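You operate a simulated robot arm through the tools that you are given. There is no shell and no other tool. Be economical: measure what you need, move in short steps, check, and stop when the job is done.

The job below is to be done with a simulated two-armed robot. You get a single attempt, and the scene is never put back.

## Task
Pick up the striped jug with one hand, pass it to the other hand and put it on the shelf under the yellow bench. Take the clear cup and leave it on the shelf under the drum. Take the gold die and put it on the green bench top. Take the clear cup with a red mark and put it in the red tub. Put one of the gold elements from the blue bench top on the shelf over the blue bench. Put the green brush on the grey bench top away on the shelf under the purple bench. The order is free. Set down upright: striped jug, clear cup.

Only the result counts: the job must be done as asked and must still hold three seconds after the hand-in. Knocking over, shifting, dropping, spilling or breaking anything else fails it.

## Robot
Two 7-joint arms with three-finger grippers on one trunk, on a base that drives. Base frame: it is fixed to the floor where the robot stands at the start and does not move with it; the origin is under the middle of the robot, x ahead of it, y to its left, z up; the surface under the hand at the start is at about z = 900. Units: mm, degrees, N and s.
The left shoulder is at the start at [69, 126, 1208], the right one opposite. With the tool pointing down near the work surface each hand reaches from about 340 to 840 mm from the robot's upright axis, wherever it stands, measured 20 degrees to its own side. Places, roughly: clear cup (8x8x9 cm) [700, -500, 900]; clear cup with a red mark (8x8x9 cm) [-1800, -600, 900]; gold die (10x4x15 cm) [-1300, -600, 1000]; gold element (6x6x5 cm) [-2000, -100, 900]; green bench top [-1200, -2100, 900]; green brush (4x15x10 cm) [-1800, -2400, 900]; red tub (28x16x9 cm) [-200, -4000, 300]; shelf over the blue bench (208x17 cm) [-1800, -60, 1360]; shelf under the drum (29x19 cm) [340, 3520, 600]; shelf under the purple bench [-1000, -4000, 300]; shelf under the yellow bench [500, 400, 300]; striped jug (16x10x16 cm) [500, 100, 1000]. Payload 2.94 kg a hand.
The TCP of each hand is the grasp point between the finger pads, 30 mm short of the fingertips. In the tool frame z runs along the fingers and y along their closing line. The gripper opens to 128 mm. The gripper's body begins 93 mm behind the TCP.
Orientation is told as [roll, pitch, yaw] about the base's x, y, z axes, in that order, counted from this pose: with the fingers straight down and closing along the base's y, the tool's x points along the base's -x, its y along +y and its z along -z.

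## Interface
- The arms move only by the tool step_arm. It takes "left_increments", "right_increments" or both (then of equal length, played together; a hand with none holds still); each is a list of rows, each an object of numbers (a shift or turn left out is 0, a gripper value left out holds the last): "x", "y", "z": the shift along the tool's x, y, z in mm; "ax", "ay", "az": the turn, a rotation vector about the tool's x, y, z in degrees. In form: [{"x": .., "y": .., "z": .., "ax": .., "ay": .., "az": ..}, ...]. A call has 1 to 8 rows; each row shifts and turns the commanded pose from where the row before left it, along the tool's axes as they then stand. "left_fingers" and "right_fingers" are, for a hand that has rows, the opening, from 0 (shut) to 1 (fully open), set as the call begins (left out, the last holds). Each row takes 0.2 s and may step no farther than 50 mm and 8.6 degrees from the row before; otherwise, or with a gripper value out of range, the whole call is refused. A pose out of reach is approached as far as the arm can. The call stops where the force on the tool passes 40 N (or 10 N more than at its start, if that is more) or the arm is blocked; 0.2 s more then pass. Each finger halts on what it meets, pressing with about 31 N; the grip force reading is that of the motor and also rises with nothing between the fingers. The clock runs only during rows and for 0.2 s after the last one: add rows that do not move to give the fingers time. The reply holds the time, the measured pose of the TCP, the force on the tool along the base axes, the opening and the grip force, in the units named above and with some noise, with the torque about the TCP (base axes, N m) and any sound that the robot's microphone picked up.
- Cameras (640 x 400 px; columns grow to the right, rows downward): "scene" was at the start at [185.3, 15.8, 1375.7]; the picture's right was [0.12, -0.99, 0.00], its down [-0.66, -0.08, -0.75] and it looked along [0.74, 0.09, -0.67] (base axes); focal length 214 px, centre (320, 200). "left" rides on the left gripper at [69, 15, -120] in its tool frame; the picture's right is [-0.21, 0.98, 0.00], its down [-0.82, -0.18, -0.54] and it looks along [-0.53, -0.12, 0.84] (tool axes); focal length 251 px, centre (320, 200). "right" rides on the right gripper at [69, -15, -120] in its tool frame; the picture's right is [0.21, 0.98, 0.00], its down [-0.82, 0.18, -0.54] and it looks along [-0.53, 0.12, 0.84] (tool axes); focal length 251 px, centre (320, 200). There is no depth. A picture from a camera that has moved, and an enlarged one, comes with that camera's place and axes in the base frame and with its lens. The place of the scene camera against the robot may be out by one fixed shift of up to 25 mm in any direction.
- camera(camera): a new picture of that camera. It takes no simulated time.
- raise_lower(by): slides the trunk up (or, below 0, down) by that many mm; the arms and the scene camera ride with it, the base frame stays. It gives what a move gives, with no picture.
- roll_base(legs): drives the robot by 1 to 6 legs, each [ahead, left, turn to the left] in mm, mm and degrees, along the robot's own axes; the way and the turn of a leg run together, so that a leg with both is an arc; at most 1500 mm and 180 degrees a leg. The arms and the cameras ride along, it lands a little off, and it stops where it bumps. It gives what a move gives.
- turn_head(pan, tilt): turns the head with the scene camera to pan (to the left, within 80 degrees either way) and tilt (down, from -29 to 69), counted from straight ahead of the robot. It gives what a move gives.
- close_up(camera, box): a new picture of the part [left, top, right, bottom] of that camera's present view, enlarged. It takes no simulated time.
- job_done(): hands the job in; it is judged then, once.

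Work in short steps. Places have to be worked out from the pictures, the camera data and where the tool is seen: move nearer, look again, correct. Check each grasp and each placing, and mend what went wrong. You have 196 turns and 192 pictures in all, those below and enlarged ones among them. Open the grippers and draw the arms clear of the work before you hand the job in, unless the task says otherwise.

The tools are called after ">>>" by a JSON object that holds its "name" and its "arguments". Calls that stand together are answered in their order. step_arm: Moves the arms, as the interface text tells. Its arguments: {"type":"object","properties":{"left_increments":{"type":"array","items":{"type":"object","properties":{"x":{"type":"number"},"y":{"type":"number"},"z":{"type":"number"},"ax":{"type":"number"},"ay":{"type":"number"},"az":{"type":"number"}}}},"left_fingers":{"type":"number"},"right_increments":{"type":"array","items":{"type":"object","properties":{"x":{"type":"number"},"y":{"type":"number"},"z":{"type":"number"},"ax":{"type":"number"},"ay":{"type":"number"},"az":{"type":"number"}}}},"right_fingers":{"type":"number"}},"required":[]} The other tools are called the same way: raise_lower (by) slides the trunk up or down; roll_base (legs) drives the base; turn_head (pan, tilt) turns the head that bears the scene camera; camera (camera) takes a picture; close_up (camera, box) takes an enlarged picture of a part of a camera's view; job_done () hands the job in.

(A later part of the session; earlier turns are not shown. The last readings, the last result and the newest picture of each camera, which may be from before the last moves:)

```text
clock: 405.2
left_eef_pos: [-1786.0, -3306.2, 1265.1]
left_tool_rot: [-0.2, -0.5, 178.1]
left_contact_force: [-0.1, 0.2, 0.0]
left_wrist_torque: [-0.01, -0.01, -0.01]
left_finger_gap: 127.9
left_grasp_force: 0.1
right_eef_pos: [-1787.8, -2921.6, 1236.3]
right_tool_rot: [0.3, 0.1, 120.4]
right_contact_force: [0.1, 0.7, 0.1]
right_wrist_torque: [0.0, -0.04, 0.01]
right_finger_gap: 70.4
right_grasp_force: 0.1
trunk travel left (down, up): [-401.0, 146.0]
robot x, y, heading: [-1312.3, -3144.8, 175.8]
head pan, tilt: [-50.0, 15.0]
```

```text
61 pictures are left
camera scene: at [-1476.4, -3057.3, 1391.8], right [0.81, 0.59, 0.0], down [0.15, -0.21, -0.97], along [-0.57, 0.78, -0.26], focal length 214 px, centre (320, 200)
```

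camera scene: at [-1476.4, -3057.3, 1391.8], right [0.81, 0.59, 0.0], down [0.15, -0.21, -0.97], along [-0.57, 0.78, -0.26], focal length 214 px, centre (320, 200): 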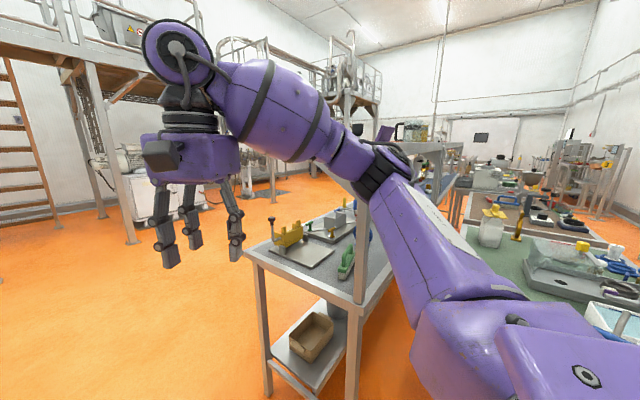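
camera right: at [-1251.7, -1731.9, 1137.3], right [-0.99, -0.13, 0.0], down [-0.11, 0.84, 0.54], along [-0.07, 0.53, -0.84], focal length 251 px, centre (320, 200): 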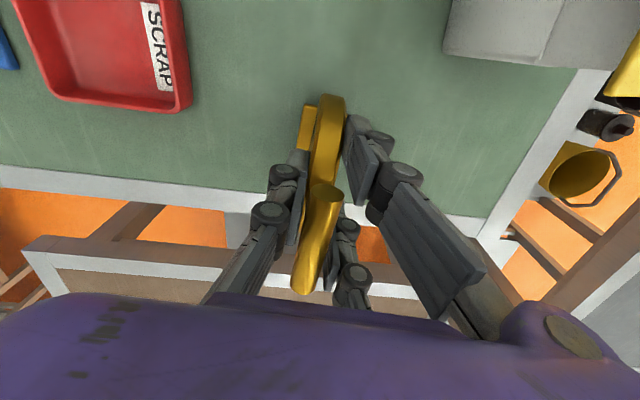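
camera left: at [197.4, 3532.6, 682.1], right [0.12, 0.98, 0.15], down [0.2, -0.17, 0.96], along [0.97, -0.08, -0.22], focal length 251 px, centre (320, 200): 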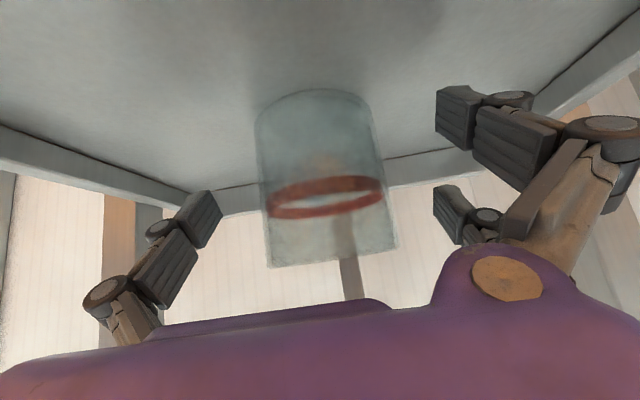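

It was the shelf frame's corner; nothing is knocked. I'll go to the grey bench from its west side instead: drive west, turn to heading 0, and strafe to about (−2650,−2600).

>>> {"name": "roll_base", "arguments": {"legs": [[1340, 0, 0], [0, 0, -176], [0, 500, 0]]}}

>>> {"name": "turn_head", "arguments": {"pan": 5, "tilt": 30}}

>>> {"name": "camera", "arguments": {"camera": "scene"}}

>>> {"name": "camera", "arguments": {"camera": "left"}}

```text
clock: 423.6
left_eef_pos: [-2187.4, -2372.1, 1266.3]
left_tool_rot: [-0.1, -0.4, 2.1]
left_contact_force: [-0.1, 0.1, 0.1]
left_wrist_torque: [0.0, -0.01, 0.01]
left_finger_gap: 127.7
left_grasp_force: 0.1
right_eef_pos: [-2158.6, -2755.9, 1234.5]
right_tool_rot: [0.3, 0.2, -55.6]
right_contact_force: [0.3, 0.4, 0.5]
right_wrist_torque: [0.0, -0.01, 0.03]
right_finger_gap: 70.5
right_grasp_force: 0.0
trunk travel left (down, up): [-401.0, 146.0]
robot x, y, heading: [-2650.1, -2565.6, 0.3]
head pan, tilt: [-50.0, 15.0]
```

```text
clock: 424.8
left_eef_pos: [-2186.4, -2372.7, 1265.6]
left_tool_rot: [-0.1, -0.5, 2.0]
left_contact_force: [0.3, 0.4, -1.0]
left_wrist_torque: [-0.04, 0.0, 0.02]
left_finger_gap: 128.1
left_grasp_force: 0.1
right_eef_pos: [-2159.3, -2756.1, 1235.2]
right_tool_rot: [0.3, 0.0, -55.6]
right_contact_force: [0.4, -0.1, 0.2]
right_wrist_torque: [0.02, -0.02, 0.01]
right_finger_gap: 70.4
right_grasp_force: 0.1
trunk travel left (down, up): [-401.0, 146.0]
robot x, y, heading: [-2650.9, -2567.0, -0.3]
head pan, tilt: [5.0, 30.0]
```

```text
60 pictures are left
camera scene: at [-2449.5, -2552.0, 1367.7], right [0.09, -1.0, 0.0], down [-0.5, -0.04, -0.87], along [0.86, 0.08, -0.5], focal length 214 px, centre (320, 200)
```

scene: 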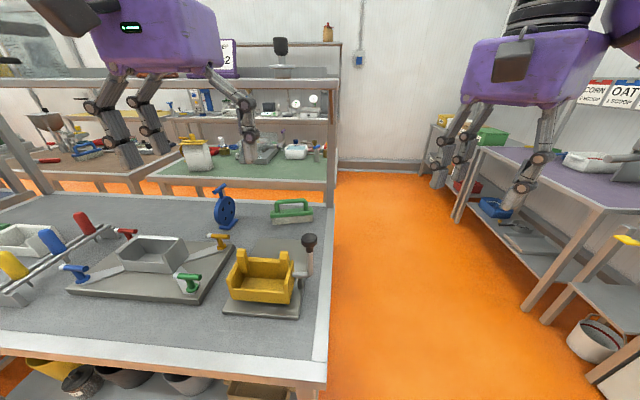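

```text
59 pictures are left
camera left: at [-2257.5, -2360.2, 1383.9], right [0.18, 0.98, 0.0], down [0.82, -0.15, 0.55], along [0.54, -0.1, -0.84], focal length 251 px, centre (320, 200)
```

left: 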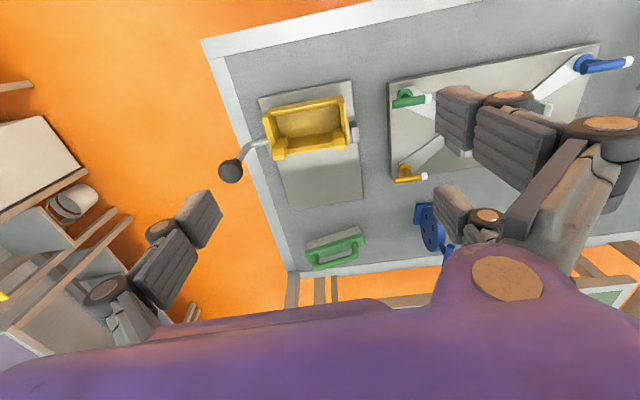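

The brush lies at (−1820,−2403), long axis along y. It is best gripped from the south with a slanted left hand, since that also suits the low shelf. I tuck the right hand, drive to (−1650,−3150), turn north and pitch the left hand −45°.

>>> {"name": "step_arm", "arguments": {"right_increments": [{"az": -8}, {"az": -8}, {"az": -8}, {"az": -8}, {"az": -8}, {"az": -8}, {"x": 40}, {"x": 40}], "right_fingers": 1}}

>>> {"name": "roll_base", "arguments": {"legs": [[0, -585, 0], [1000, 0, 0], [0, 0, 95]]}}

>>> {"name": "step_arm", "arguments": {"left_increments": [{"ay": -7.5}, {"ay": -7.5}, {"ay": -7.5}, {"ay": -7.5}, {"ay": -7.5}, {"ay": -7.5}, {"x": 30, "z": 30}, {"x": 30, "z": 30}]}}

>>> {"name": "turn_head", "arguments": {"pan": 12, "tilt": 25}}

>>> {"name": "camera", "arguments": {"camera": "scene"}}

>>> {"name": "camera", "arguments": {"camera": "left"}}

```text
clock: 426.6
left_eef_pos: [-2189.3, -2371.4, 1265.9]
left_tool_rot: [-0.3, -0.4, 2.1]
left_contact_force: [-0.2, -0.1, -0.3]
left_wrist_torque: [0.0, 0.0, 0.01]
left_finger_gap: 127.7
left_grasp_force: 0.0
right_eef_pos: [-2238.0, -2744.1, 1236.5]
right_tool_rot: [0.3, -0.2, -7.6]
right_contact_force: [-0.6, -0.5, -0.3]
right_wrist_torque: [0.0, -0.03, 0.0]
right_finger_gap: 128.2
right_grasp_force: 0.1
trunk travel left (down, up): [-401.0, 146.0]
robot x, y, heading: [-2653.5, -2564.8, 0.1]
head pan, tilt: [5.0, 30.0]
```

```text
clock: 441.0
left_eef_pos: [-1887.9, -2701.1, 1265.8]
left_tool_rot: [-0.1, -0.3, 97.0]
left_contact_force: [0.4, -0.1, 0.2]
left_wrist_torque: [-0.04, 0.02, -0.01]
left_finger_gap: 127.9
left_grasp_force: 0.1
right_eef_pos: [-1512.9, -2719.1, 1236.1]
right_tool_rot: [0.3, -0.2, 87.3]
right_contact_force: [-0.1, -0.2, -0.8]
right_wrist_torque: [0.05, 0.03, 0.02]
right_finger_gap: 128.4
right_grasp_force: 0.1
trunk travel left (down, up): [-401.0, 146.0]
robot x, y, heading: [-1655.0, -3143.2, 95.0]
head pan, tilt: [5.0, 30.0]
```

```text
clock: 442.8
left_eef_pos: [-1884.1, -2701.5, 1189.2]
left_tool_rot: [0.0, -45.7, 96.3]
left_contact_force: [-2.1, 1.0, -9.5]
left_wrist_torque: [0.58, -0.12, -0.09]
left_finger_gap: 127.6
left_grasp_force: 0.1
left hand out of reach, approached as far as the arm can: row 8
right_eef_pos: [-1512.3, -2718.5, 1235.8]
right_tool_rot: [0.3, -0.1, 87.3]
right_contact_force: [-0.1, -0.9, 0.8]
right_wrist_torque: [0.08, 0.07, -0.04]
right_finger_gap: 127.9
right_grasp_force: 0.0
trunk travel left (down, up): [-401.0, 146.0]
robot x, y, heading: [-1654.9, -3148.5, 95.0]
head pan, tilt: [5.0, 30.0]
```

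```text
clock: 443.5
left_eef_pos: [-1883.0, -2700.2, 1191.8]
left_tool_rot: [-0.1, -46.2, 96.2]
left_contact_force: [1.1, -0.4, 1.0]
left_wrist_torque: [0.02, -0.01, 0.0]
left_finger_gap: 128.1
left_grasp_force: 0.1
right_eef_pos: [-1512.9, -2717.8, 1234.9]
right_tool_rot: [0.4, -0.1, 87.3]
right_contact_force: [-0.1, 0.2, -0.6]
right_wrist_torque: [0.0, 0.03, 0.0]
right_finger_gap: 128.0
right_grasp_force: 0.0
trunk travel left (down, up): [-401.0, 146.0]
robot x, y, heading: [-1653.7, -3142.5, 95.1]
head pan, tilt: [12.0, 25.0]
```

```text
58 pictures are left
camera scene: at [-1691.9, -2941.5, 1375.5], right [0.96, 0.29, 0.0], down [0.12, -0.4, -0.91], along [-0.26, 0.87, -0.42], focal length 214 px, centre (320, 200)
```

scene: 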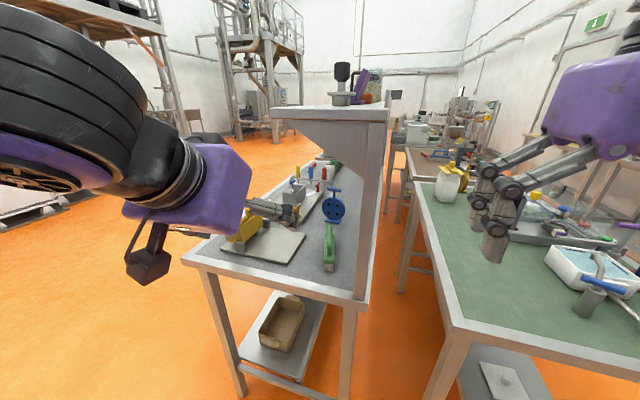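

```text
57 pictures are left
camera left: at [-1883.3, -2835.7, 1224.6], right [-0.99, 0.04, 0.15], down [0.16, 0.19, 0.97], along [0.01, 0.98, -0.2], focal length 251 px, centre (320, 200)
```

left: 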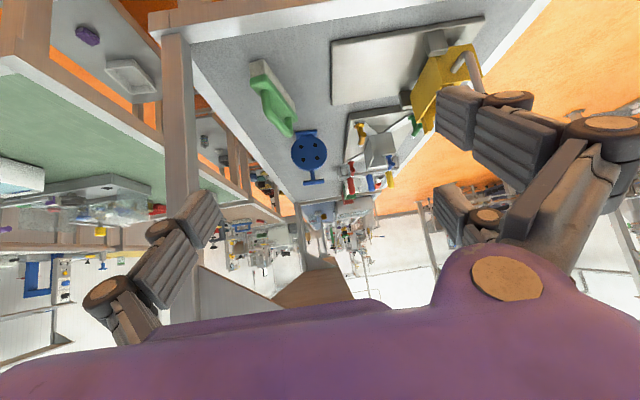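

The view is excellent: the brush runs from about (−1814,−2447) to (−1835,−2310). I drive 200 mm forward, then move laterally and down toward it.

>>> {"name": "roll_base", "arguments": {"legs": [[200, 0, 0]]}}

>>> {"name": "step_arm", "arguments": {"left_increments": [{"y": -43}, {"y": -43}, {"x": 16.5, "z": 39}, {"x": 16.5, "z": 39}, {"x": 16.5, "z": 39}, {}], "left_fingers": 0.8}}

>>> {"name": "camera", "arguments": {"camera": "left"}}

>>> {"name": "close_up", "arguments": {"camera": "scene", "box": [200, 120, 440, 320]}}

```text
clock: 445.1
left_eef_pos: [-1902.4, -2501.8, 1186.5]
left_tool_rot: [0.1, -45.3, 96.3]
left_contact_force: [0.0, 0.4, -0.3]
left_wrist_torque: [0.02, -0.04, -0.02]
left_finger_gap: 128.1
left_grasp_force: 0.0
right_eef_pos: [-1528.8, -2519.8, 1236.2]
right_tool_rot: [0.3, -0.3, 87.3]
right_contact_force: [-0.4, 0.0, -0.3]
right_wrist_torque: [-0.02, 0.0, 0.01]
right_finger_gap: 128.2
right_grasp_force: 0.0
trunk travel left (down, up): [-401.0, 146.0]
robot x, y, heading: [-1670.0, -2949.0, 94.9]
head pan, tilt: [12.0, 25.0]
```

```text
clock: 446.5
left_eef_pos: [-1822.8, -2444.6, 1068.1]
left_tool_rot: [0.1, -45.4, 96.3]
left_contact_force: [0.4, -0.7, -0.3]
left_wrist_torque: [-0.03, 0.01, -0.03]
left_finger_gap: 102.2
left_grasp_force: 0.1
right_eef_pos: [-1529.6, -2520.8, 1235.2]
right_tool_rot: [0.2, -0.2, 87.4]
right_contact_force: [-0.5, 0.0, 0.4]
right_wrist_torque: [0.02, 0.03, 0.0]
right_finger_gap: 128.1
right_grasp_force: 0.2
trunk travel left (down, up): [-401.0, 146.0]
robot x, y, heading: [-1673.6, -2945.9, 95.0]
head pan, tilt: [12.0, 25.0]
```

```text
56 pictures are left
camera left: at [-1822.1, -2580.7, 1101.7], right [-0.99, 0.04, 0.15], down [0.16, 0.21, 0.96], along [0.01, 0.98, -0.22], focal length 251 px, centre (320, 200)
```

left: 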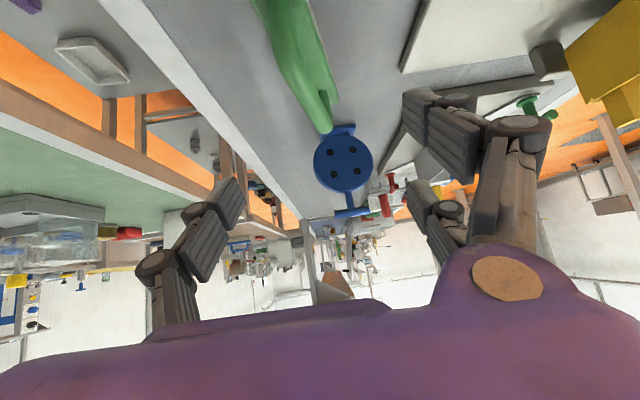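

```text
2.00 times, centred on (320, 220) of scene
camera zoom: at [-1709.3, -2744.0, 1375.8], right [0.96, 0.29, 0.0], down [0.12, -0.4, -0.91], along [-0.27, 0.87, -0.42], focal length 429 px, centre (320, 160)
```

zoom: 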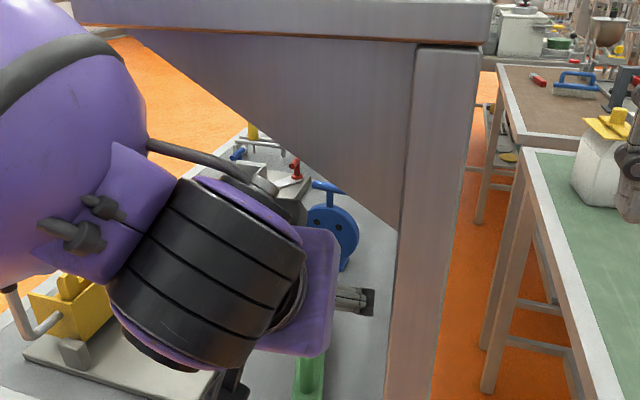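

Lateral alignment is good (brush axis x≈−1822 to −1835). I go down and forward the last part and close.

>>> {"name": "step_arm", "arguments": {"left_increments": [{"x": 19, "z": 35}, {"x": 19, "z": 35}, {"x": 17, "z": 32, "y": 2}, {}]}}

>>> {"name": "step_arm", "arguments": {"left_increments": [{}, {}, {}, {}], "left_fingers": 0}}

>>> {"name": "camera", "arguments": {"camera": "left"}}

```text
clock: 447.5
left_eef_pos: [-1829.0, -2409.8, 957.6]
left_tool_rot: [0.3, -45.3, 96.4]
left_contact_force: [-0.4, 0.4, -0.5]
left_wrist_torque: [-0.02, 0.0, -0.02]
left_finger_gap: 102.3
left_grasp_force: 0.0
right_eef_pos: [-1528.5, -2520.3, 1236.0]
right_tool_rot: [0.3, -0.3, 87.2]
right_contact_force: [0.5, -0.3, -0.1]
right_wrist_torque: [0.02, 0.0, 0.0]
right_finger_gap: 128.0
right_grasp_force: 0.0
trunk travel left (down, up): [-401.0, 146.0]
robot x, y, heading: [-1671.8, -2942.4, 94.9]
head pan, tilt: [12.0, 25.0]
```

```text
clock: 448.5
left_eef_pos: [-1829.3, -2410.1, 957.5]
left_tool_rot: [0.0, -45.3, 96.3]
left_contact_force: [-0.7, 0.3, 1.6]
left_wrist_torque: [-0.05, 0.06, 0.0]
left_finger_gap: 29.9
left_grasp_force: 30.8
right_eef_pos: [-1530.2, -2520.8, 1235.2]
right_tool_rot: [0.3, -0.2, 87.3]
right_contact_force: [0.3, -0.1, -0.5]
right_wrist_torque: [-0.01, -0.01, 0.0]
right_finger_gap: 128.0
right_grasp_force: 0.0
trunk travel left (down, up): [-401.0, 146.0]
robot x, y, heading: [-1671.1, -2945.4, 95.1]
head pan, tilt: [12.0, 25.0]
```

```text
54 pictures are left
camera left: at [-1829.1, -2545.8, 991.5], right [-0.99, 0.04, 0.15], down [0.16, 0.21, 0.96], along [0.01, 0.98, -0.22], focal length 251 px, centre (320, 200)
```

left: 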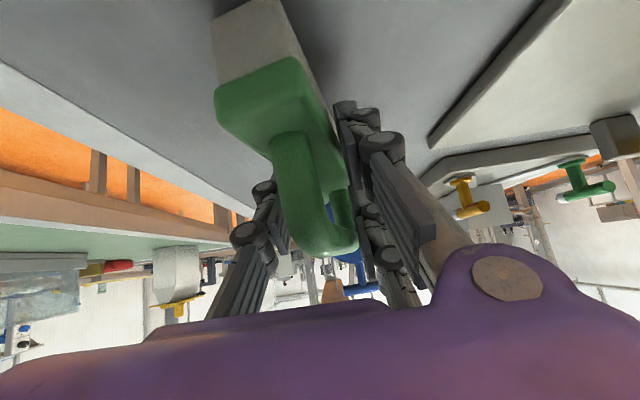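

The brush is gripped (30 mm). I lift it, back out, raise it well up, strafe east and turn to face the purple bench.

>>> {"name": "step_arm", "arguments": {"left_increments": [{"x": -7, "z": -7}, {"x": -14, "z": -14}, {"x": -18, "z": -18}, {"x": -18, "z": -18}, {}]}}

>>> {"name": "roll_base", "arguments": {"legs": [[-230, 0, 0]]}}

>>> {"name": "step_arm", "arguments": {"left_increments": [{"x": -25, "z": -25}, {"x": -25, "z": -25}, {"x": -25, "z": -25}, {"x": -25, "z": -25}, {"x": -20, "z": -20}, {}]}}

>>> {"name": "roll_base", "arguments": {"legs": [[80, -820, 0], [0, 0, -178]]}}

>>> {"name": "turn_head", "arguments": {"pan": 0, "tilt": 35}}

>>> {"name": "camera", "arguments": {"camera": "scene"}}

```text
clock: 449.7
left_eef_pos: [-1828.9, -2411.0, 1037.1]
left_tool_rot: [0.1, -45.1, 96.3]
left_contact_force: [-0.7, 0.5, -1.1]
left_wrist_torque: [0.01, 0.01, -0.01]
left_finger_gap: 30.0
left_grasp_force: 30.5
right_eef_pos: [-1530.5, -2519.3, 1235.7]
right_tool_rot: [0.3, -0.2, 87.4]
right_contact_force: [-0.5, -0.2, 0.5]
right_wrist_torque: [-0.02, 0.01, -0.01]
right_finger_gap: 127.8
right_grasp_force: 0.0
trunk travel left (down, up): [-401.0, 146.0]
robot x, y, heading: [-1673.1, -2943.0, 95.5]
head pan, tilt: [12.0, 25.0]
```

```text
clock: 451.4
left_eef_pos: [-1810.0, -2633.7, 1038.2]
left_tool_rot: [0.1, -45.1, 96.4]
left_contact_force: [0.7, 0.3, -1.0]
left_wrist_torque: [-0.01, -0.01, -0.03]
left_finger_gap: 30.1
left_grasp_force: 31.1
right_eef_pos: [-1510.5, -2744.1, 1235.7]
right_tool_rot: [0.3, -0.1, 87.4]
right_contact_force: [1.2, 0.3, 0.5]
right_wrist_torque: [0.06, -0.05, 0.02]
right_finger_gap: 128.0
right_grasp_force: 0.1
trunk travel left (down, up): [-401.0, 146.0]
robot x, y, heading: [-1652.2, -3169.9, 95.0]
head pan, tilt: [12.0, 25.0]
```

```text
clock: 452.8
left_eef_pos: [-1807.1, -2635.7, 1207.8]
left_tool_rot: [0.1, -45.2, 96.4]
left_contact_force: [0.4, -0.4, -0.2]
left_wrist_torque: [0.03, -0.03, 0.01]
left_finger_gap: 30.2
left_grasp_force: 30.8
right_eef_pos: [-1509.5, -2742.2, 1235.1]
right_tool_rot: [0.3, -0.2, 87.4]
right_contact_force: [0.0, -0.2, 0.0]
right_wrist_torque: [0.0, 0.0, 0.01]
right_finger_gap: 128.1
right_grasp_force: 0.2
trunk travel left (down, up): [-401.0, 146.0]
robot x, y, heading: [-1656.2, -3174.8, 95.2]
head pan, tilt: [12.0, 25.0]
```

```text
clock: 455.4
left_eef_pos: [-1668.0, -2612.6, 1204.4]
left_tool_rot: [0.7, -44.5, 97.7]
left_contact_force: [-17.2, -13.5, 0.9]
left_wrist_torque: [0.0, 0.36, 2.03]
left_finger_gap: 55.7
left_grasp_force: 30.7
right_eef_pos: [-1362.4, -2716.9, 1237.0]
right_tool_rot: [0.3, -0.2, 87.6]
right_contact_force: [0.3, 0.3, -0.1]
right_wrist_torque: [-0.01, 0.04, 0.01]
right_finger_gap: 127.8
right_grasp_force: 0.0
trunk travel left (down, up): [-401.0, 146.0]
robot x, y, heading: [-1507.8, -3144.7, 95.4]
head pan, tilt: [12.0, 25.0]
stopped in leg 1: the force on the tool passed its limit at 47 N (the readings are from after the stop); the commanded pose is now the measured one
```

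```text
clock: 456.2
left_eef_pos: [-1668.7, -2612.4, 1203.7]
left_tool_rot: [0.6, -44.6, 97.4]
left_contact_force: [-18.3, -18.4, -3.0]
left_wrist_torque: [-0.37, 0.0, 2.27]
left_finger_gap: 55.3
left_grasp_force: 31.0
right_eef_pos: [-1365.4, -2717.9, 1238.1]
right_tool_rot: [0.2, -0.3, 87.7]
right_contact_force: [0.1, 0.0, 0.1]
right_wrist_torque: [0.02, 0.02, -0.01]
right_finger_gap: 128.0
right_grasp_force: 0.1
trunk travel left (down, up): [-401.0, 146.0]
robot x, y, heading: [-1504.9, -3147.1, 94.9]
head pan, tilt: [0.0, 35.0]
```

```text
53 pictures are left
camera scene: at [-1523.9, -2942.6, 1360.2], right [1.0, 0.09, 0.0], down [0.05, -0.57, -0.82], along [-0.07, 0.82, -0.57], focal length 214 px, centre (320, 200)
```

scene: 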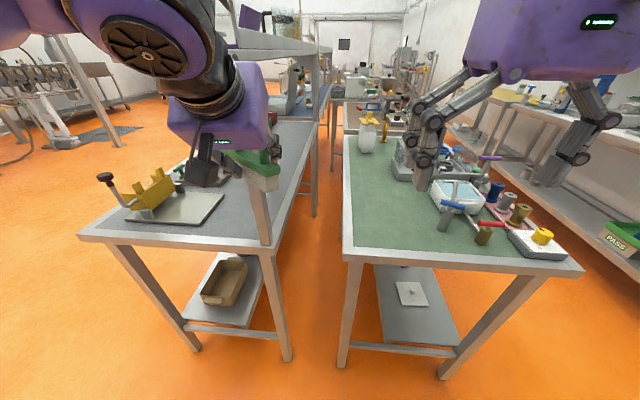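

The brush's far end caught the shelf post while strafing. I reverse off the post, back further south, and check the grip.

>>> {"name": "roll_base", "arguments": {"legs": [[0, 50, 0], [-200, 0, 0]]}}

>>> {"name": "camera", "arguments": {"camera": "left"}}

>>> {"name": "camera", "arguments": {"camera": "scene"}}

```text
clock: 458.5
left_eef_pos: [-1695.6, -2813.6, 1203.7]
left_tool_rot: [0.5, -44.7, 97.0]
left_contact_force: [-0.4, 0.3, -0.3]
left_wrist_torque: [-0.06, -0.02, 0.03]
left_finger_gap: 30.5
left_grasp_force: 31.2
right_eef_pos: [-1392.9, -2920.0, 1235.7]
right_tool_rot: [0.2, -0.2, 87.4]
right_contact_force: [-0.1, -0.3, -0.5]
right_wrist_torque: [-0.02, 0.02, -0.01]
right_finger_gap: 127.8
right_grasp_force: 0.1
trunk travel left (down, up): [-401.0, 146.0]
robot x, y, heading: [-1536.0, -3347.1, 95.0]
head pan, tilt: [0.0, 35.0]
```

```text
52 pictures are left
camera left: at [-1692.0, -2949.1, 1239.5], right [-0.99, 0.02, 0.16], down [0.16, 0.23, 0.96], along [-0.01, 0.97, -0.23], focal length 251 px, centre (320, 200)
```

left: 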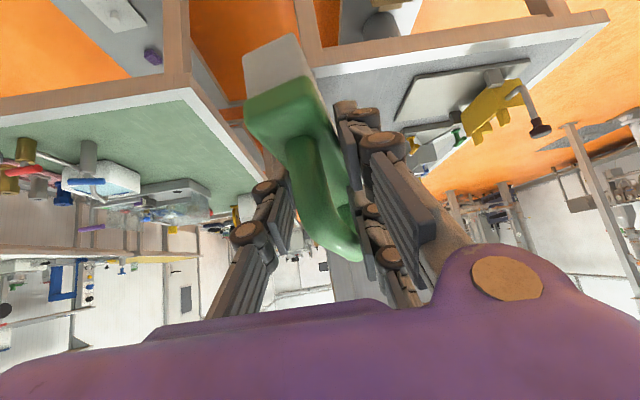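

```text
51 pictures are left
camera scene: at [-1552.0, -3143.9, 1359.7], right [1.0, 0.09, 0.0], down [0.05, -0.57, -0.82], along [-0.07, 0.82, -0.57], focal length 214 px, centre (320, 200)
```

scene: 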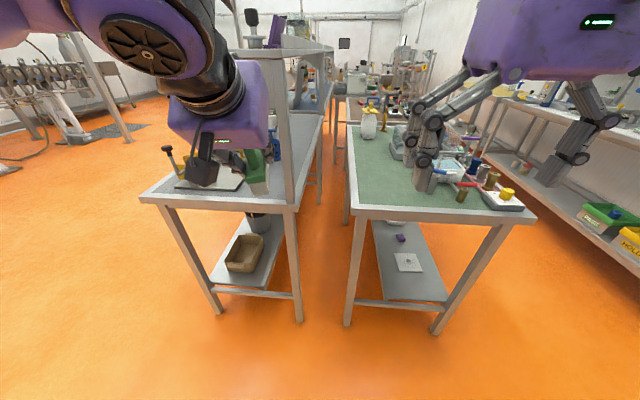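

The grip is intact (30 mm). I move east and slightly north into open floor, then turn toward the purple bench.

>>> {"name": "roll_base", "arguments": {"legs": [[60, -700, 0], [200, 0, 0], [0, 0, -175]]}}

>>> {"name": "turn_head", "arguments": {"pan": 5, "tilt": 35}}

>>> {"name": "camera", "arguments": {"camera": "scene"}}

```text
clock: 473.5
left_eef_pos: [-659.9, -3548.7, 1204.4]
left_tool_rot: [0.6, -44.8, -79.0]
left_contact_force: [-0.6, 0.0, -0.9]
left_wrist_torque: [0.03, 0.01, 0.01]
left_finger_gap: 29.9
left_grasp_force: 30.4
right_eef_pos: [-967.9, -3463.9, 1236.1]
right_tool_rot: [0.4, -0.2, -88.5]
right_contact_force: [-0.5, -0.1, 0.1]
right_wrist_torque: [0.04, 0.01, 0.0]
right_finger_gap: 127.9
right_grasp_force: 0.1
trunk travel left (down, up): [-401.0, 146.0]
robot x, y, heading: [-854.0, -3031.7, -80.7]
head pan, tilt: [0.0, 35.0]
```

```text
clock: 474.1
left_eef_pos: [-658.6, -3548.7, 1203.2]
left_tool_rot: [0.5, -44.7, -79.0]
left_contact_force: [-0.1, 0.2, -1.0]
left_wrist_torque: [0.0, -0.01, 0.0]
left_finger_gap: 30.2
left_grasp_force: 31.2
right_eef_pos: [-968.2, -3464.0, 1235.9]
right_tool_rot: [0.3, -0.1, -88.5]
right_contact_force: [0.0, 0.4, 0.4]
right_wrist_torque: [-0.01, 0.0, -0.01]
right_finger_gap: 128.1
right_grasp_force: 0.1
trunk travel left (down, up): [-401.0, 146.0]
robot x, y, heading: [-854.6, -3027.8, -81.0]
head pan, tilt: [5.0, 35.0]
```

```text
50 pictures are left
camera scene: at [-817.0, -3216.8, 1359.8], right [-0.97, -0.24, 0.0], down [-0.14, 0.56, -0.82], along [0.2, -0.79, -0.57], focal length 214 px, centre (320, 200)
```

scene: 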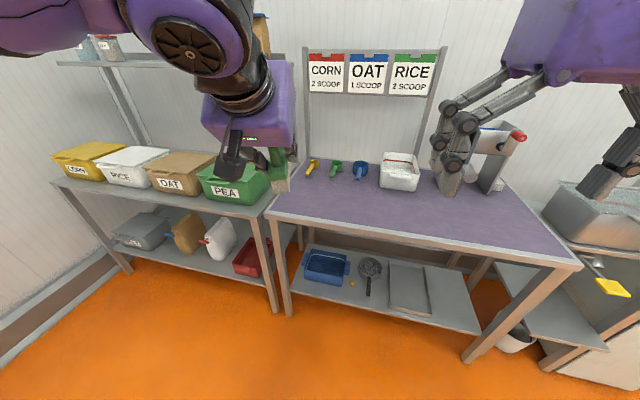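

The shelf under the purple bench shows a gap between the pan handle and the grey tray, around x≈−970. I align there with heading −90, lower the trunk, and bring the hand down.

>>> {"name": "roll_base", "arguments": {"legs": [[0, 0, -9], [-60, -228, 0]]}}

>>> {"name": "raise_lower", "arguments": {"by": -400}}

>>> {"name": "step_arm", "arguments": {"left_increments": [{"x": 34, "z": 34}, {"x": 34, "z": 34}, {"x": 34, "z": 34}, {"x": 34, "z": 34}, {"x": 34, "z": 34}, {"x": 34, "z": 34}, {"x": 34, "z": 34}, {"x": 34, "z": 34}]}}

>>> {"name": "turn_head", "arguments": {"pan": 0, "tilt": 30}}

>>> {"name": "camera", "arguments": {"camera": "scene"}}

>>> {"name": "camera", "arguments": {"camera": "left"}}

```text
clock: 477.4
left_eef_pos: [-972.0, -3513.6, 1204.3]
left_tool_rot: [0.7, -44.7, -88.0]
left_contact_force: [0.2, -0.6, -1.2]
left_wrist_torque: [0.02, 0.0, -0.01]
left_finger_gap: 29.9
left_grasp_force: 31.0
right_eef_pos: [-1263.0, -3381.7, 1236.1]
right_tool_rot: [0.3, -0.1, -97.5]
right_contact_force: [-0.3, -0.3, -0.1]
right_wrist_torque: [-0.02, 0.0, 0.0]
right_finger_gap: 128.0
right_grasp_force: 0.1
trunk travel left (down, up): [-401.0, 146.0]
robot x, y, heading: [-1082.0, -2967.6, -89.8]
head pan, tilt: [5.0, 35.0]
```

```text
clock: 481.2
left_eef_pos: [-971.6, -3514.5, 804.9]
left_tool_rot: [0.6, -44.7, -87.9]
left_contact_force: [0.4, 0.0, -1.3]
left_wrist_torque: [0.05, 0.02, 0.03]
left_finger_gap: 29.8
left_grasp_force: 31.2
right_eef_pos: [-1263.5, -3380.9, 835.1]
right_tool_rot: [0.2, 0.0, -97.6]
right_contact_force: [0.4, -0.4, -0.7]
right_wrist_torque: [0.01, 0.0, 0.03]
right_finger_gap: 128.0
right_grasp_force: 0.0
trunk travel left (down, up): [-1.0, 546.0]
robot x, y, heading: [-1082.8, -2973.4, -89.7]
head pan, tilt: [5.0, 35.0]
```

```text
clock: 483.0
left_eef_pos: [-971.8, -3514.9, 780.7]
left_tool_rot: [0.6, -44.6, -88.0]
left_contact_force: [0.1, 0.2, -0.7]
left_wrist_torque: [-0.02, 0.02, 0.01]
left_finger_gap: 30.0
left_grasp_force: 31.3
left hand out of reach, approached as far as the arm can: row 1, 2, 3, 4, 5, 6, 7, 8
right_eef_pos: [-1264.4, -3381.9, 835.1]
right_tool_rot: [0.3, -0.1, -97.5]
right_contact_force: [0.0, -0.3, -0.3]
right_wrist_torque: [0.02, -0.03, 0.02]
right_finger_gap: 128.0
right_grasp_force: 0.0
trunk travel left (down, up): [-1.0, 546.0]
robot x, y, heading: [-1086.1, -2971.7, -89.7]
head pan, tilt: [5.0, 35.0]
```

```text
clock: 483.7
left_eef_pos: [-972.4, -3517.0, 782.3]
left_tool_rot: [0.2, -44.7, -87.4]
left_contact_force: [0.4, 0.5, -1.3]
left_wrist_torque: [0.0, 0.01, 0.03]
left_finger_gap: 30.1
left_grasp_force: 31.6
right_eef_pos: [-1262.9, -3381.9, 835.0]
right_tool_rot: [0.3, -0.1, -97.4]
right_contact_force: [0.3, 0.0, 0.2]
right_wrist_torque: [-0.02, -0.02, 0.0]
right_finger_gap: 128.2
right_grasp_force: 0.2
trunk travel left (down, up): [-1.0, 546.0]
robot x, y, heading: [-1085.5, -2968.9, -89.9]
head pan, tilt: [0.0, 30.0]
```

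```text
49 pictures are left
camera scene: at [-1070.8, -3281.0, 948.3], right [-0.99, -0.15, 0.0], down [-0.09, 0.58, -0.81], along [0.12, -0.8, -0.59], focal length 214 px, centre (320, 200)
```

scene: 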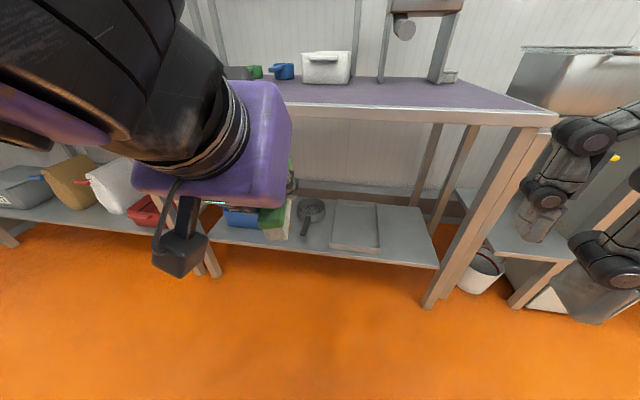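

```text
48 pictures are left
camera left: at [-962.1, -3382.7, 816.9], right [0.98, -0.11, 0.15], down [-0.17, -0.21, 0.96], along [-0.07, -0.97, -0.23], focal length 251 px, centre (320, 200)
```

left: 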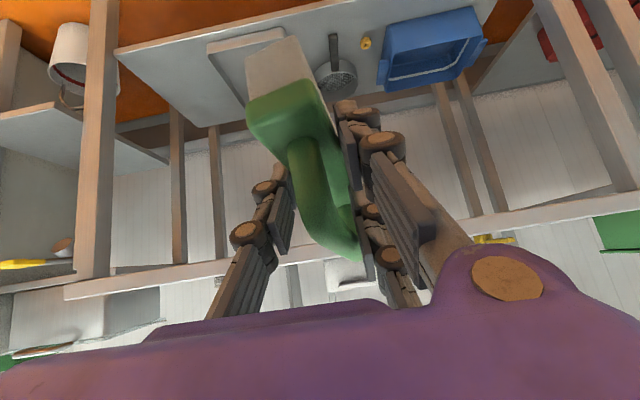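

Straight down is blocked here because the arm is too folded. I back up 100 mm, extend the hand outward and left, then go down.

>>> {"name": "roll_base", "arguments": {"legs": [[-90, 0, 0]]}}

>>> {"name": "step_arm", "arguments": {"left_increments": [{"x": -25, "y": 25, "z": 25}, {"x": -25, "y": 25, "z": 25}, {"x": -10, "y": 15, "z": 40}, {"x": 20, "z": 40}, {"x": 30, "z": 35}, {"x": 34, "z": 34}, {"x": 34, "z": 34}, {"x": 34, "z": 34}]}}

```text
clock: 484.8
left_eef_pos: [-972.3, -3426.9, 781.8]
left_tool_rot: [0.2, -44.7, -87.3]
left_contact_force: [-0.8, 0.1, -1.9]
left_wrist_torque: [0.04, 0.02, -0.03]
left_finger_gap: 30.0
left_grasp_force: 30.9
right_eef_pos: [-1263.6, -3291.5, 835.6]
right_tool_rot: [0.2, -0.2, -97.5]
right_contact_force: [0.2, 0.1, -0.3]
right_wrist_torque: [-0.04, 0.0, -0.02]
right_finger_gap: 128.0
right_grasp_force: 0.0
trunk travel left (down, up): [-1.0, 546.0]
robot x, y, heading: [-1083.5, -2876.4, -90.0]
head pan, tilt: [0.0, 30.0]
```

```text
clock: 486.6
left_eef_pos: [-898.8, -3546.9, 527.0]
left_tool_rot: [0.2, -44.7, -87.4]
left_contact_force: [0.2, -0.1, -0.2]
left_wrist_torque: [0.07, -0.01, -0.03]
left_finger_gap: 30.3
left_grasp_force: 30.7
right_eef_pos: [-1262.9, -3292.9, 835.1]
right_tool_rot: [0.3, -0.1, -97.4]
right_contact_force: [-1.4, -0.1, 0.3]
right_wrist_torque: [-0.02, 0.0, -0.02]
right_finger_gap: 128.3
right_grasp_force: 0.0
trunk travel left (down, up): [-1.0, 546.0]
robot x, y, heading: [-1081.8, -2877.9, -90.0]
head pan, tilt: [0.0, 30.0]
```

That works. I continue down to z≈410 and line up x=−970, then drive 200 mm forward and look.

>>> {"name": "step_arm", "arguments": {"left_increments": [{"x": 30, "z": 30}, {"x": 30, "z": 30}, {"x": 23, "z": 23}, {}]}}

>>> {"name": "roll_base", "arguments": {"legs": [[0, -71, 0], [190, 0, 0]]}}

>>> {"name": "camera", "arguments": {"camera": "left"}}

>>> {"name": "camera", "arguments": {"camera": "scene"}}

```text
clock: 487.6
left_eef_pos: [-899.0, -3546.0, 409.0]
left_tool_rot: [0.2, -44.7, -87.3]
left_contact_force: [-1.1, 0.2, -0.8]
left_wrist_torque: [0.07, 0.04, 0.0]
left_finger_gap: 30.0
left_grasp_force: 31.1
right_eef_pos: [-1261.1, -3292.9, 835.9]
right_tool_rot: [0.3, -0.1, -97.5]
right_contact_force: [-0.3, -0.1, 0.4]
right_wrist_torque: [0.0, -0.02, 0.0]
right_finger_gap: 128.1
right_grasp_force: 0.0
trunk travel left (down, up): [-1.0, 546.0]
robot x, y, heading: [-1084.8, -2874.8, -89.9]
head pan, tilt: [0.0, 30.0]
```

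```text
clock: 490.1
left_eef_pos: [-969.5, -3734.3, 409.8]
left_tool_rot: [0.2, -44.8, -87.5]
left_contact_force: [0.0, -0.3, -0.1]
left_wrist_torque: [0.02, 0.03, 0.0]
left_finger_gap: 30.1
left_grasp_force: 30.8
right_eef_pos: [-1334.0, -3482.2, 834.7]
right_tool_rot: [0.3, -0.1, -97.5]
right_contact_force: [-0.4, -0.2, -0.7]
right_wrist_torque: [0.05, 0.05, -0.04]
right_finger_gap: 128.1
right_grasp_force: 0.1
trunk travel left (down, up): [-1.0, 546.0]
robot x, y, heading: [-1158.4, -3068.1, -89.9]
head pan, tilt: [0.0, 30.0]
```

```text
47 pictures are left
camera left: at [-960.4, -3602.6, 444.8], right [0.98, -0.11, 0.15], down [-0.17, -0.21, 0.96], along [-0.07, -0.97, -0.23], focal length 251 px, centre (320, 200)
```

left: 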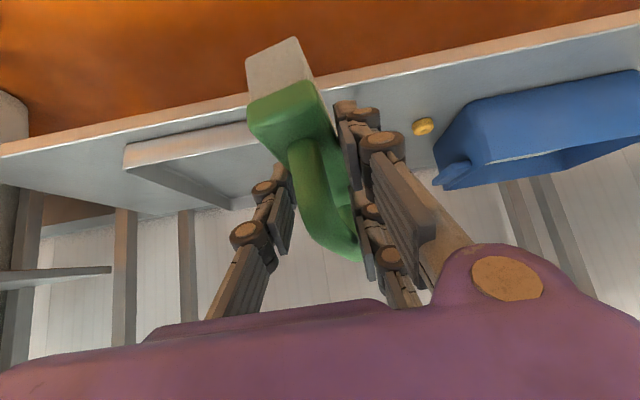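

```text
46 pictures are left
camera scene: at [-1154.9, -3385.3, 957.7], right [-1.0, 0.0, 0.0], down [0.0, 0.5, -0.87], along [0.0, -0.87, -0.5], focal length 214 px, centre (320, 200)
```

scene: 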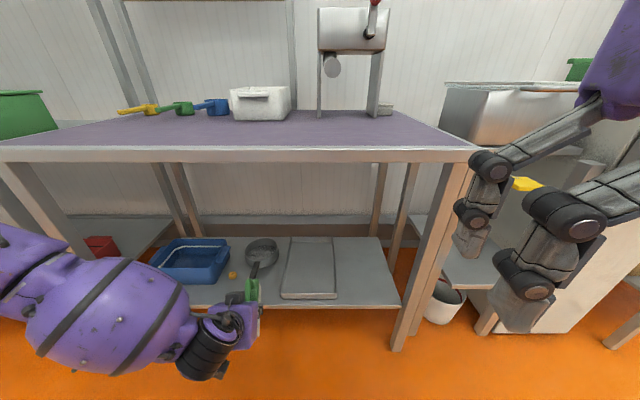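

The gap between tray (x≤−1028) and pan handle (x≥−892) is right ahead of the brush. I tuck the right hand slightly, drive 140 mm forward, then lower.

>>> {"name": "step_arm", "arguments": {"right_increments": [{"x": 30, "z": -30}, {"x": 25, "z": -40}, {"z": -40}]}}

>>> {"name": "roll_base", "arguments": {"legs": [[140, 0, 0]]}}

>>> {"name": "step_arm", "arguments": {"left_increments": [{"x": 12, "z": 12}, {"x": 12, "z": 12}, {"x": 8, "z": 8}, {}]}}

>>> {"name": "camera", "arguments": {"camera": "left"}}

```text
clock: 490.4
left_eef_pos: [-969.1, -3735.3, 407.6]
left_tool_rot: [0.3, -44.6, -87.5]
left_contact_force: [1.0, 0.2, -2.0]
left_wrist_torque: [0.03, 0.01, 0.01]
left_finger_gap: 30.2
left_grasp_force: 31.0
right_eef_pos: [-1334.6, -3466.7, 851.6]
right_tool_rot: [-0.3, -0.2, -97.4]
right_contact_force: [-0.4, 0.2, -0.8]
right_wrist_torque: [-0.06, -0.14, 0.07]
right_finger_gap: 128.2
right_grasp_force: 0.0
trunk travel left (down, up): [-1.0, 546.0]
robot x, y, heading: [-1151.3, -3068.7, -89.8]
head pan, tilt: [0.0, 30.0]
stopped in row 1 (right hand): the force on the tool passed its limit at 63 N (the readings are from after the stop); the commanded pose is now the measured one
```

```text
clock: 491.7
left_eef_pos: [-969.1, -3876.3, 408.7]
left_tool_rot: [0.3, -44.6, -87.5]
left_contact_force: [0.1, -0.2, -1.8]
left_wrist_torque: [0.01, 0.0, -0.01]
left_finger_gap: 29.9
left_grasp_force: 30.6
right_eef_pos: [-1333.7, -3607.0, 851.0]
right_tool_rot: [0.0, -0.1, -97.4]
right_contact_force: [-1.0, 0.1, 0.2]
right_wrist_torque: [0.06, -0.1, 0.1]
right_finger_gap: 128.0
right_grasp_force: 0.1
trunk travel left (down, up): [-1.0, 546.0]
robot x, y, heading: [-1157.1, -3208.1, -90.0]
head pan, tilt: [0.0, 30.0]
```

```text
clock: 492.7
left_eef_pos: [-968.9, -3876.1, 363.3]
left_tool_rot: [0.3, -44.7, -87.7]
left_contact_force: [0.0, -0.1, -1.3]
left_wrist_torque: [0.05, 0.0, 0.01]
left_finger_gap: 30.1
left_grasp_force: 31.1
right_eef_pos: [-1334.6, -3606.4, 851.9]
right_tool_rot: [-0.1, -0.2, -97.4]
right_contact_force: [-1.8, -1.3, -0.6]
right_wrist_torque: [0.13, -0.26, 0.15]
right_finger_gap: 128.2
right_grasp_force: 0.1
trunk travel left (down, up): [-1.0, 546.0]
robot x, y, heading: [-1154.1, -3211.1, -89.8]
head pan, tilt: [0.0, 30.0]
```

```text
45 pictures are left
camera left: at [-960.0, -3742.0, 399.4], right [0.98, -0.11, 0.15], down [-0.17, -0.21, 0.96], along [-0.07, -0.97, -0.23], focal length 251 px, centre (320, 200)
```

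left: 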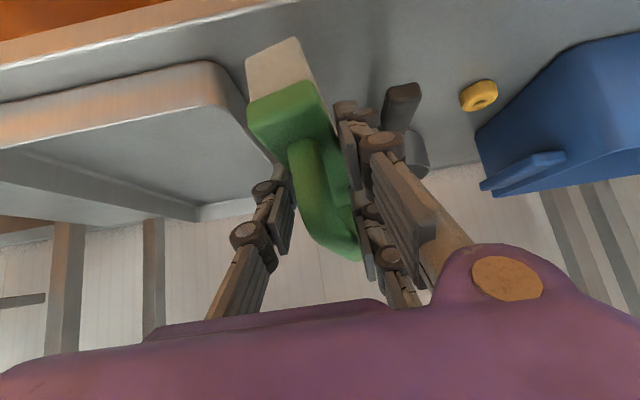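

The brush is between tray and pan handle; I shift 15 mm away from the tray and lower to contact.

>>> {"name": "step_arm", "arguments": {"left_increments": [{"y": 14}, {"x": 4, "z": 4}, {"x": 3, "z": 3}, {"x": 2.5, "z": 2.5}, {}]}}

>>> {"name": "step_arm", "arguments": {"left_increments": [{"x": 2.5, "z": 2.5}, {"x": 2.5, "z": 2.5}, {}]}}

```text
clock: 493.9
left_eef_pos: [-955.3, -3873.6, 350.6]
left_tool_rot: [0.3, -44.6, -87.4]
left_contact_force: [-0.5, 0.1, -1.2]
left_wrist_torque: [0.03, 0.0, -0.01]
left_finger_gap: 30.2
left_grasp_force: 31.6
right_eef_pos: [-1333.8, -3607.3, 851.8]
right_tool_rot: [-0.1, -0.2, -97.4]
right_contact_force: [-1.4, -1.2, -0.4]
right_wrist_torque: [0.09, -0.21, 0.08]
right_finger_gap: 128.1
right_grasp_force: 0.2
trunk travel left (down, up): [-1.0, 546.0]
robot x, y, heading: [-1156.6, -3212.4, -89.9]
head pan, tilt: [0.0, 30.0]
```

```text
clock: 494.7
left_eef_pos: [-955.3, -3874.2, 343.5]
left_tool_rot: [0.4, -44.7, -87.5]
left_contact_force: [-0.4, -0.6, -0.7]
left_wrist_torque: [0.02, 0.02, -0.01]
left_finger_gap: 30.0
left_grasp_force: 31.0
right_eef_pos: [-1335.2, -3607.2, 852.0]
right_tool_rot: [-0.1, -0.3, -97.4]
right_contact_force: [-1.7, -0.5, -0.7]
right_wrist_torque: [0.06, -0.19, 0.13]
right_finger_gap: 127.8
right_grasp_force: 0.0
trunk travel left (down, up): [-1.0, 546.0]
robot x, y, heading: [-1153.7, -3208.0, -90.0]
head pan, tilt: [0.0, 30.0]
```

>>> {"name": "step_arm", "arguments": {"left_increments": [{"x": 2.5, "z": 2.5}, {"x": 2.5, "z": 2.5}, {}]}}

>>> {"name": "step_arm", "arguments": {"left_increments": [{"x": 1.5, "z": 1.5}, {"x": 1.5, "z": 1.5}, {}]}}

>>> {"name": "camera", "arguments": {"camera": "left"}}

```text
clock: 495.5
left_eef_pos: [-955.6, -3874.3, 336.0]
left_tool_rot: [0.2, -44.6, -87.4]
left_contact_force: [-0.3, 0.1, -1.0]
left_wrist_torque: [0.02, -0.03, 0.02]
left_finger_gap: 30.2
left_grasp_force: 30.9
right_eef_pos: [-1332.8, -3606.9, 850.5]
right_tool_rot: [-0.2, -0.3, -97.4]
right_contact_force: [-1.3, 0.3, 0.5]
right_wrist_torque: [0.03, -0.18, 0.09]
right_finger_gap: 128.1
right_grasp_force: 0.1
trunk travel left (down, up): [-1.0, 546.0]
robot x, y, heading: [-1154.2, -3209.2, -89.8]
head pan, tilt: [0.0, 30.0]
```

```text
clock: 496.3
left_eef_pos: [-953.9, -3872.8, 334.8]
left_tool_rot: [0.2, -44.7, -87.5]
left_contact_force: [-1.4, 0.7, 3.0]
left_wrist_torque: [0.24, 0.07, 0.07]
left_finger_gap: 30.1
left_grasp_force: 30.8
right_eef_pos: [-1335.0, -3606.6, 851.8]
right_tool_rot: [-0.2, -0.2, -97.4]
right_contact_force: [-1.5, 0.1, 0.4]
right_wrist_torque: [0.01, -0.15, 0.07]
right_finger_gap: 127.8
right_grasp_force: 0.1
trunk travel left (down, up): [-1.0, 546.0]
robot x, y, heading: [-1154.9, -3212.4, -89.9]
head pan, tilt: [0.0, 30.0]
```

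```text
44 pictures are left
camera left: at [-944.1, -3740.9, 370.0], right [0.98, -0.11, 0.15], down [-0.17, -0.21, 0.96], along [-0.07, -0.97, -0.23], focal length 251 px, centre (320, 200)
```

left: 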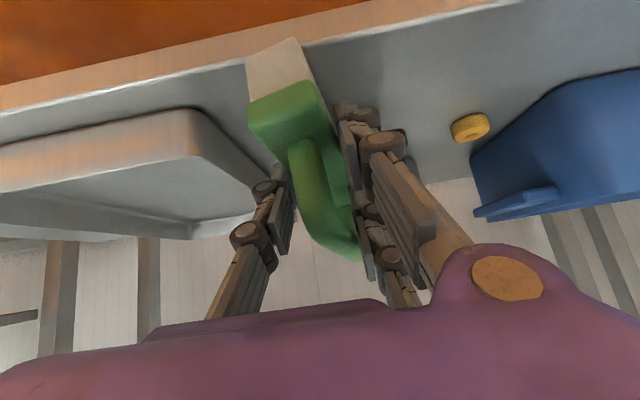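

Contact at TCP z=335. The near end sits right at the shelf's front edge, so I lift slightly, push 18 mm deeper, set down and open.

>>> {"name": "step_arm", "arguments": {"left_increments": [{"x": -4, "z": -4}, {"x": -6, "z": 6}, {"x": -7, "z": 7}, {"x": 4, "z": 4}, {}]}}

>>> {"name": "step_arm", "arguments": {"left_increments": [{}, {}, {}, {}], "left_fingers": 0.7}}

>>> {"name": "camera", "arguments": {"camera": "left"}}

```text
clock: 497.5
left_eef_pos: [-949.6, -3890.9, 334.7]
left_tool_rot: [0.2, -44.6, -87.5]
left_contact_force: [-0.1, 0.4, 0.1]
left_wrist_torque: [0.09, 0.02, 0.04]
left_finger_gap: 30.1
left_grasp_force: 30.8
left hand out of reach, approached as far as the arm can: row 4
right_eef_pos: [-1332.9, -3605.7, 850.9]
right_tool_rot: [-0.1, -0.3, -97.5]
right_contact_force: [-0.5, 0.7, 0.2]
right_wrist_torque: [-0.04, -0.09, 0.03]
right_finger_gap: 128.0
right_grasp_force: 0.1
trunk travel left (down, up): [-1.0, 546.0]
robot x, y, heading: [-1153.3, -3210.9, -90.1]
head pan, tilt: [0.0, 30.0]
```

```text
clock: 498.5
left_eef_pos: [-949.7, -3891.1, 336.2]
left_tool_rot: [0.2, -44.6, -87.5]
left_contact_force: [0.0, -1.2, 0.2]
left_wrist_torque: [0.01, 0.0, 0.0]
left_finger_gap: 89.6
left_grasp_force: 0.0
right_eef_pos: [-1334.1, -3604.9, 852.7]
right_tool_rot: [-0.1, -0.2, -97.4]
right_contact_force: [-1.0, 0.1, -0.5]
right_wrist_torque: [0.01, -0.09, 0.04]
right_finger_gap: 127.9
right_grasp_force: 0.1
trunk travel left (down, up): [-1.0, 546.0]
robot x, y, heading: [-1153.4, -3212.8, -89.6]
head pan, tilt: [0.0, 30.0]
```

```text
43 pictures are left
camera left: at [-940.6, -3758.5, 371.3], right [0.98, -0.11, 0.15], down [-0.17, -0.21, 0.96], along [-0.07, -0.97, -0.23], focal length 251 px, centre (320, 200)
```

left: 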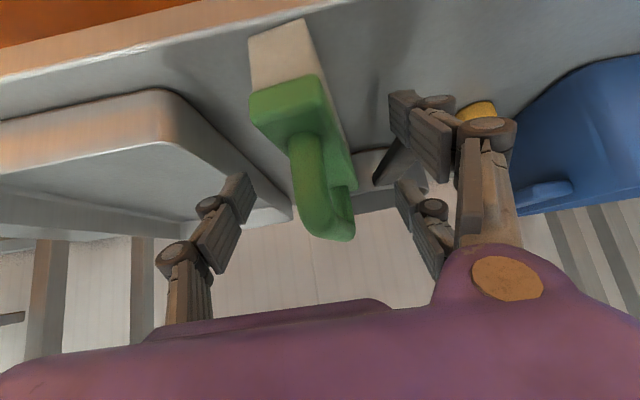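

The brush is on the shelf. I back out, raise the trunk, and travel west then north along x≈−2650 to the blue bench's west side.

>>> {"name": "roll_base", "arguments": {"legs": [[-300, 0, 0]]}}

>>> {"name": "raise_lower", "arguments": {"by": 400}}

>>> {"name": "camera", "arguments": {"camera": "scene"}}

>>> {"name": "step_arm", "arguments": {"left_increments": [{"x": -30, "z": -35}, {"x": -30, "z": -35}, {"x": -30, "z": -35}, {"x": -30, "z": -35}, {"x": -30, "z": -35}, {"x": -30, "z": -35}, {"x": -30, "z": -35}, {"x": -30, "z": -35}]}}

>>> {"name": "roll_base", "arguments": {"legs": [[210, 0, 0], [0, 0, 90], [-1450, 0, 0]]}}

```text
clock: 500.6
left_eef_pos: [-953.2, -3594.2, 336.7]
left_tool_rot: [0.3, -44.7, -87.6]
left_contact_force: [-0.6, 0.1, 0.4]
left_wrist_torque: [0.02, -0.01, -0.01]
left_finger_gap: 89.5
left_grasp_force: 0.0
right_eef_pos: [-1335.6, -3308.3, 851.9]
right_tool_rot: [-0.1, -0.1, -97.6]
right_contact_force: [0.0, 1.0, 0.2]
right_wrist_torque: [-0.05, -0.1, 0.02]
right_finger_gap: 128.0
right_grasp_force: 0.0
trunk travel left (down, up): [-1.0, 546.0]
robot x, y, heading: [-1155.4, -2910.8, -90.1]
head pan, tilt: [0.0, 30.0]
```

```text
clock: 504.4
left_eef_pos: [-951.8, -3625.5, 921.4]
left_tool_rot: [-1.5, -61.8, -86.4]
left_contact_force: [0.2, 0.4, -0.2]
left_wrist_torque: [-0.02, -0.02, 0.02]
left_finger_gap: 89.7
left_grasp_force: 0.1
right_eef_pos: [-1335.3, -3308.4, 1250.3]
right_tool_rot: [-0.1, -0.3, -97.6]
right_contact_force: [0.6, 0.1, 0.4]
right_wrist_torque: [-0.01, -0.04, -0.01]
right_finger_gap: 128.0
right_grasp_force: 0.1
trunk travel left (down, up): [-401.0, 146.0]
robot x, y, heading: [-1154.0, -2909.6, -90.1]
head pan, tilt: [0.0, 30.0]
```

```text
42 pictures are left
camera scene: at [-1155.5, -3106.2, 1367.6], right [-1.0, 0.0, 0.0], down [0.0, 0.5, -0.87], along [0.0, -0.87, -0.5], focal length 214 px, centre (320, 200)
```

scene: 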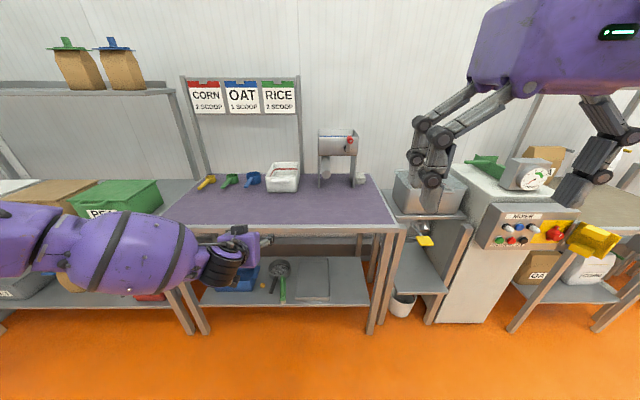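

```text
clock: 506.2
left_eef_pos: [-953.8, -3490.7, 1266.2]
left_tool_rot: [-1.3, -61.8, -86.4]
left_contact_force: [-0.4, 0.1, -0.3]
left_wrist_torque: [-0.01, 0.0, -0.03]
left_finger_gap: 89.8
left_grasp_force: 0.0
right_eef_pos: [-1337.2, -3307.7, 1252.5]
right_tool_rot: [-0.1, -0.4, -97.6]
right_contact_force: [0.4, 0.0, 0.1]
right_wrist_torque: [-0.01, -0.01, -0.01]
right_finger_gap: 128.2
right_grasp_force: 0.1
trunk travel left (down, up): [-401.0, 146.0]
robot x, y, heading: [-1157.1, -2912.2, -90.2]
head pan, tilt: [0.0, 30.0]
```

```text
clock: 518.5
left_eef_pos: [-2026.3, -2903.2, 1265.5]
left_tool_rot: [-1.4, -61.8, 2.8]
left_contact_force: [0.6, -0.1, 0.6]
left_wrist_torque: [0.01, 0.02, 0.03]
left_finger_gap: 89.7
left_grasp_force: 0.0
right_eef_pos: [-2213.0, -3283.4, 1251.4]
right_tool_rot: [-0.1, -0.3, -8.4]
right_contact_force: [0.3, -0.3, -1.0]
right_wrist_torque: [0.01, -0.02, -0.03]
right_finger_gap: 127.9
right_grasp_force: 0.1
trunk travel left (down, up): [-401.0, 146.0]
robot x, y, heading: [-2608.2, -3098.0, -0.8]
head pan, tilt: [0.0, 30.0]
```

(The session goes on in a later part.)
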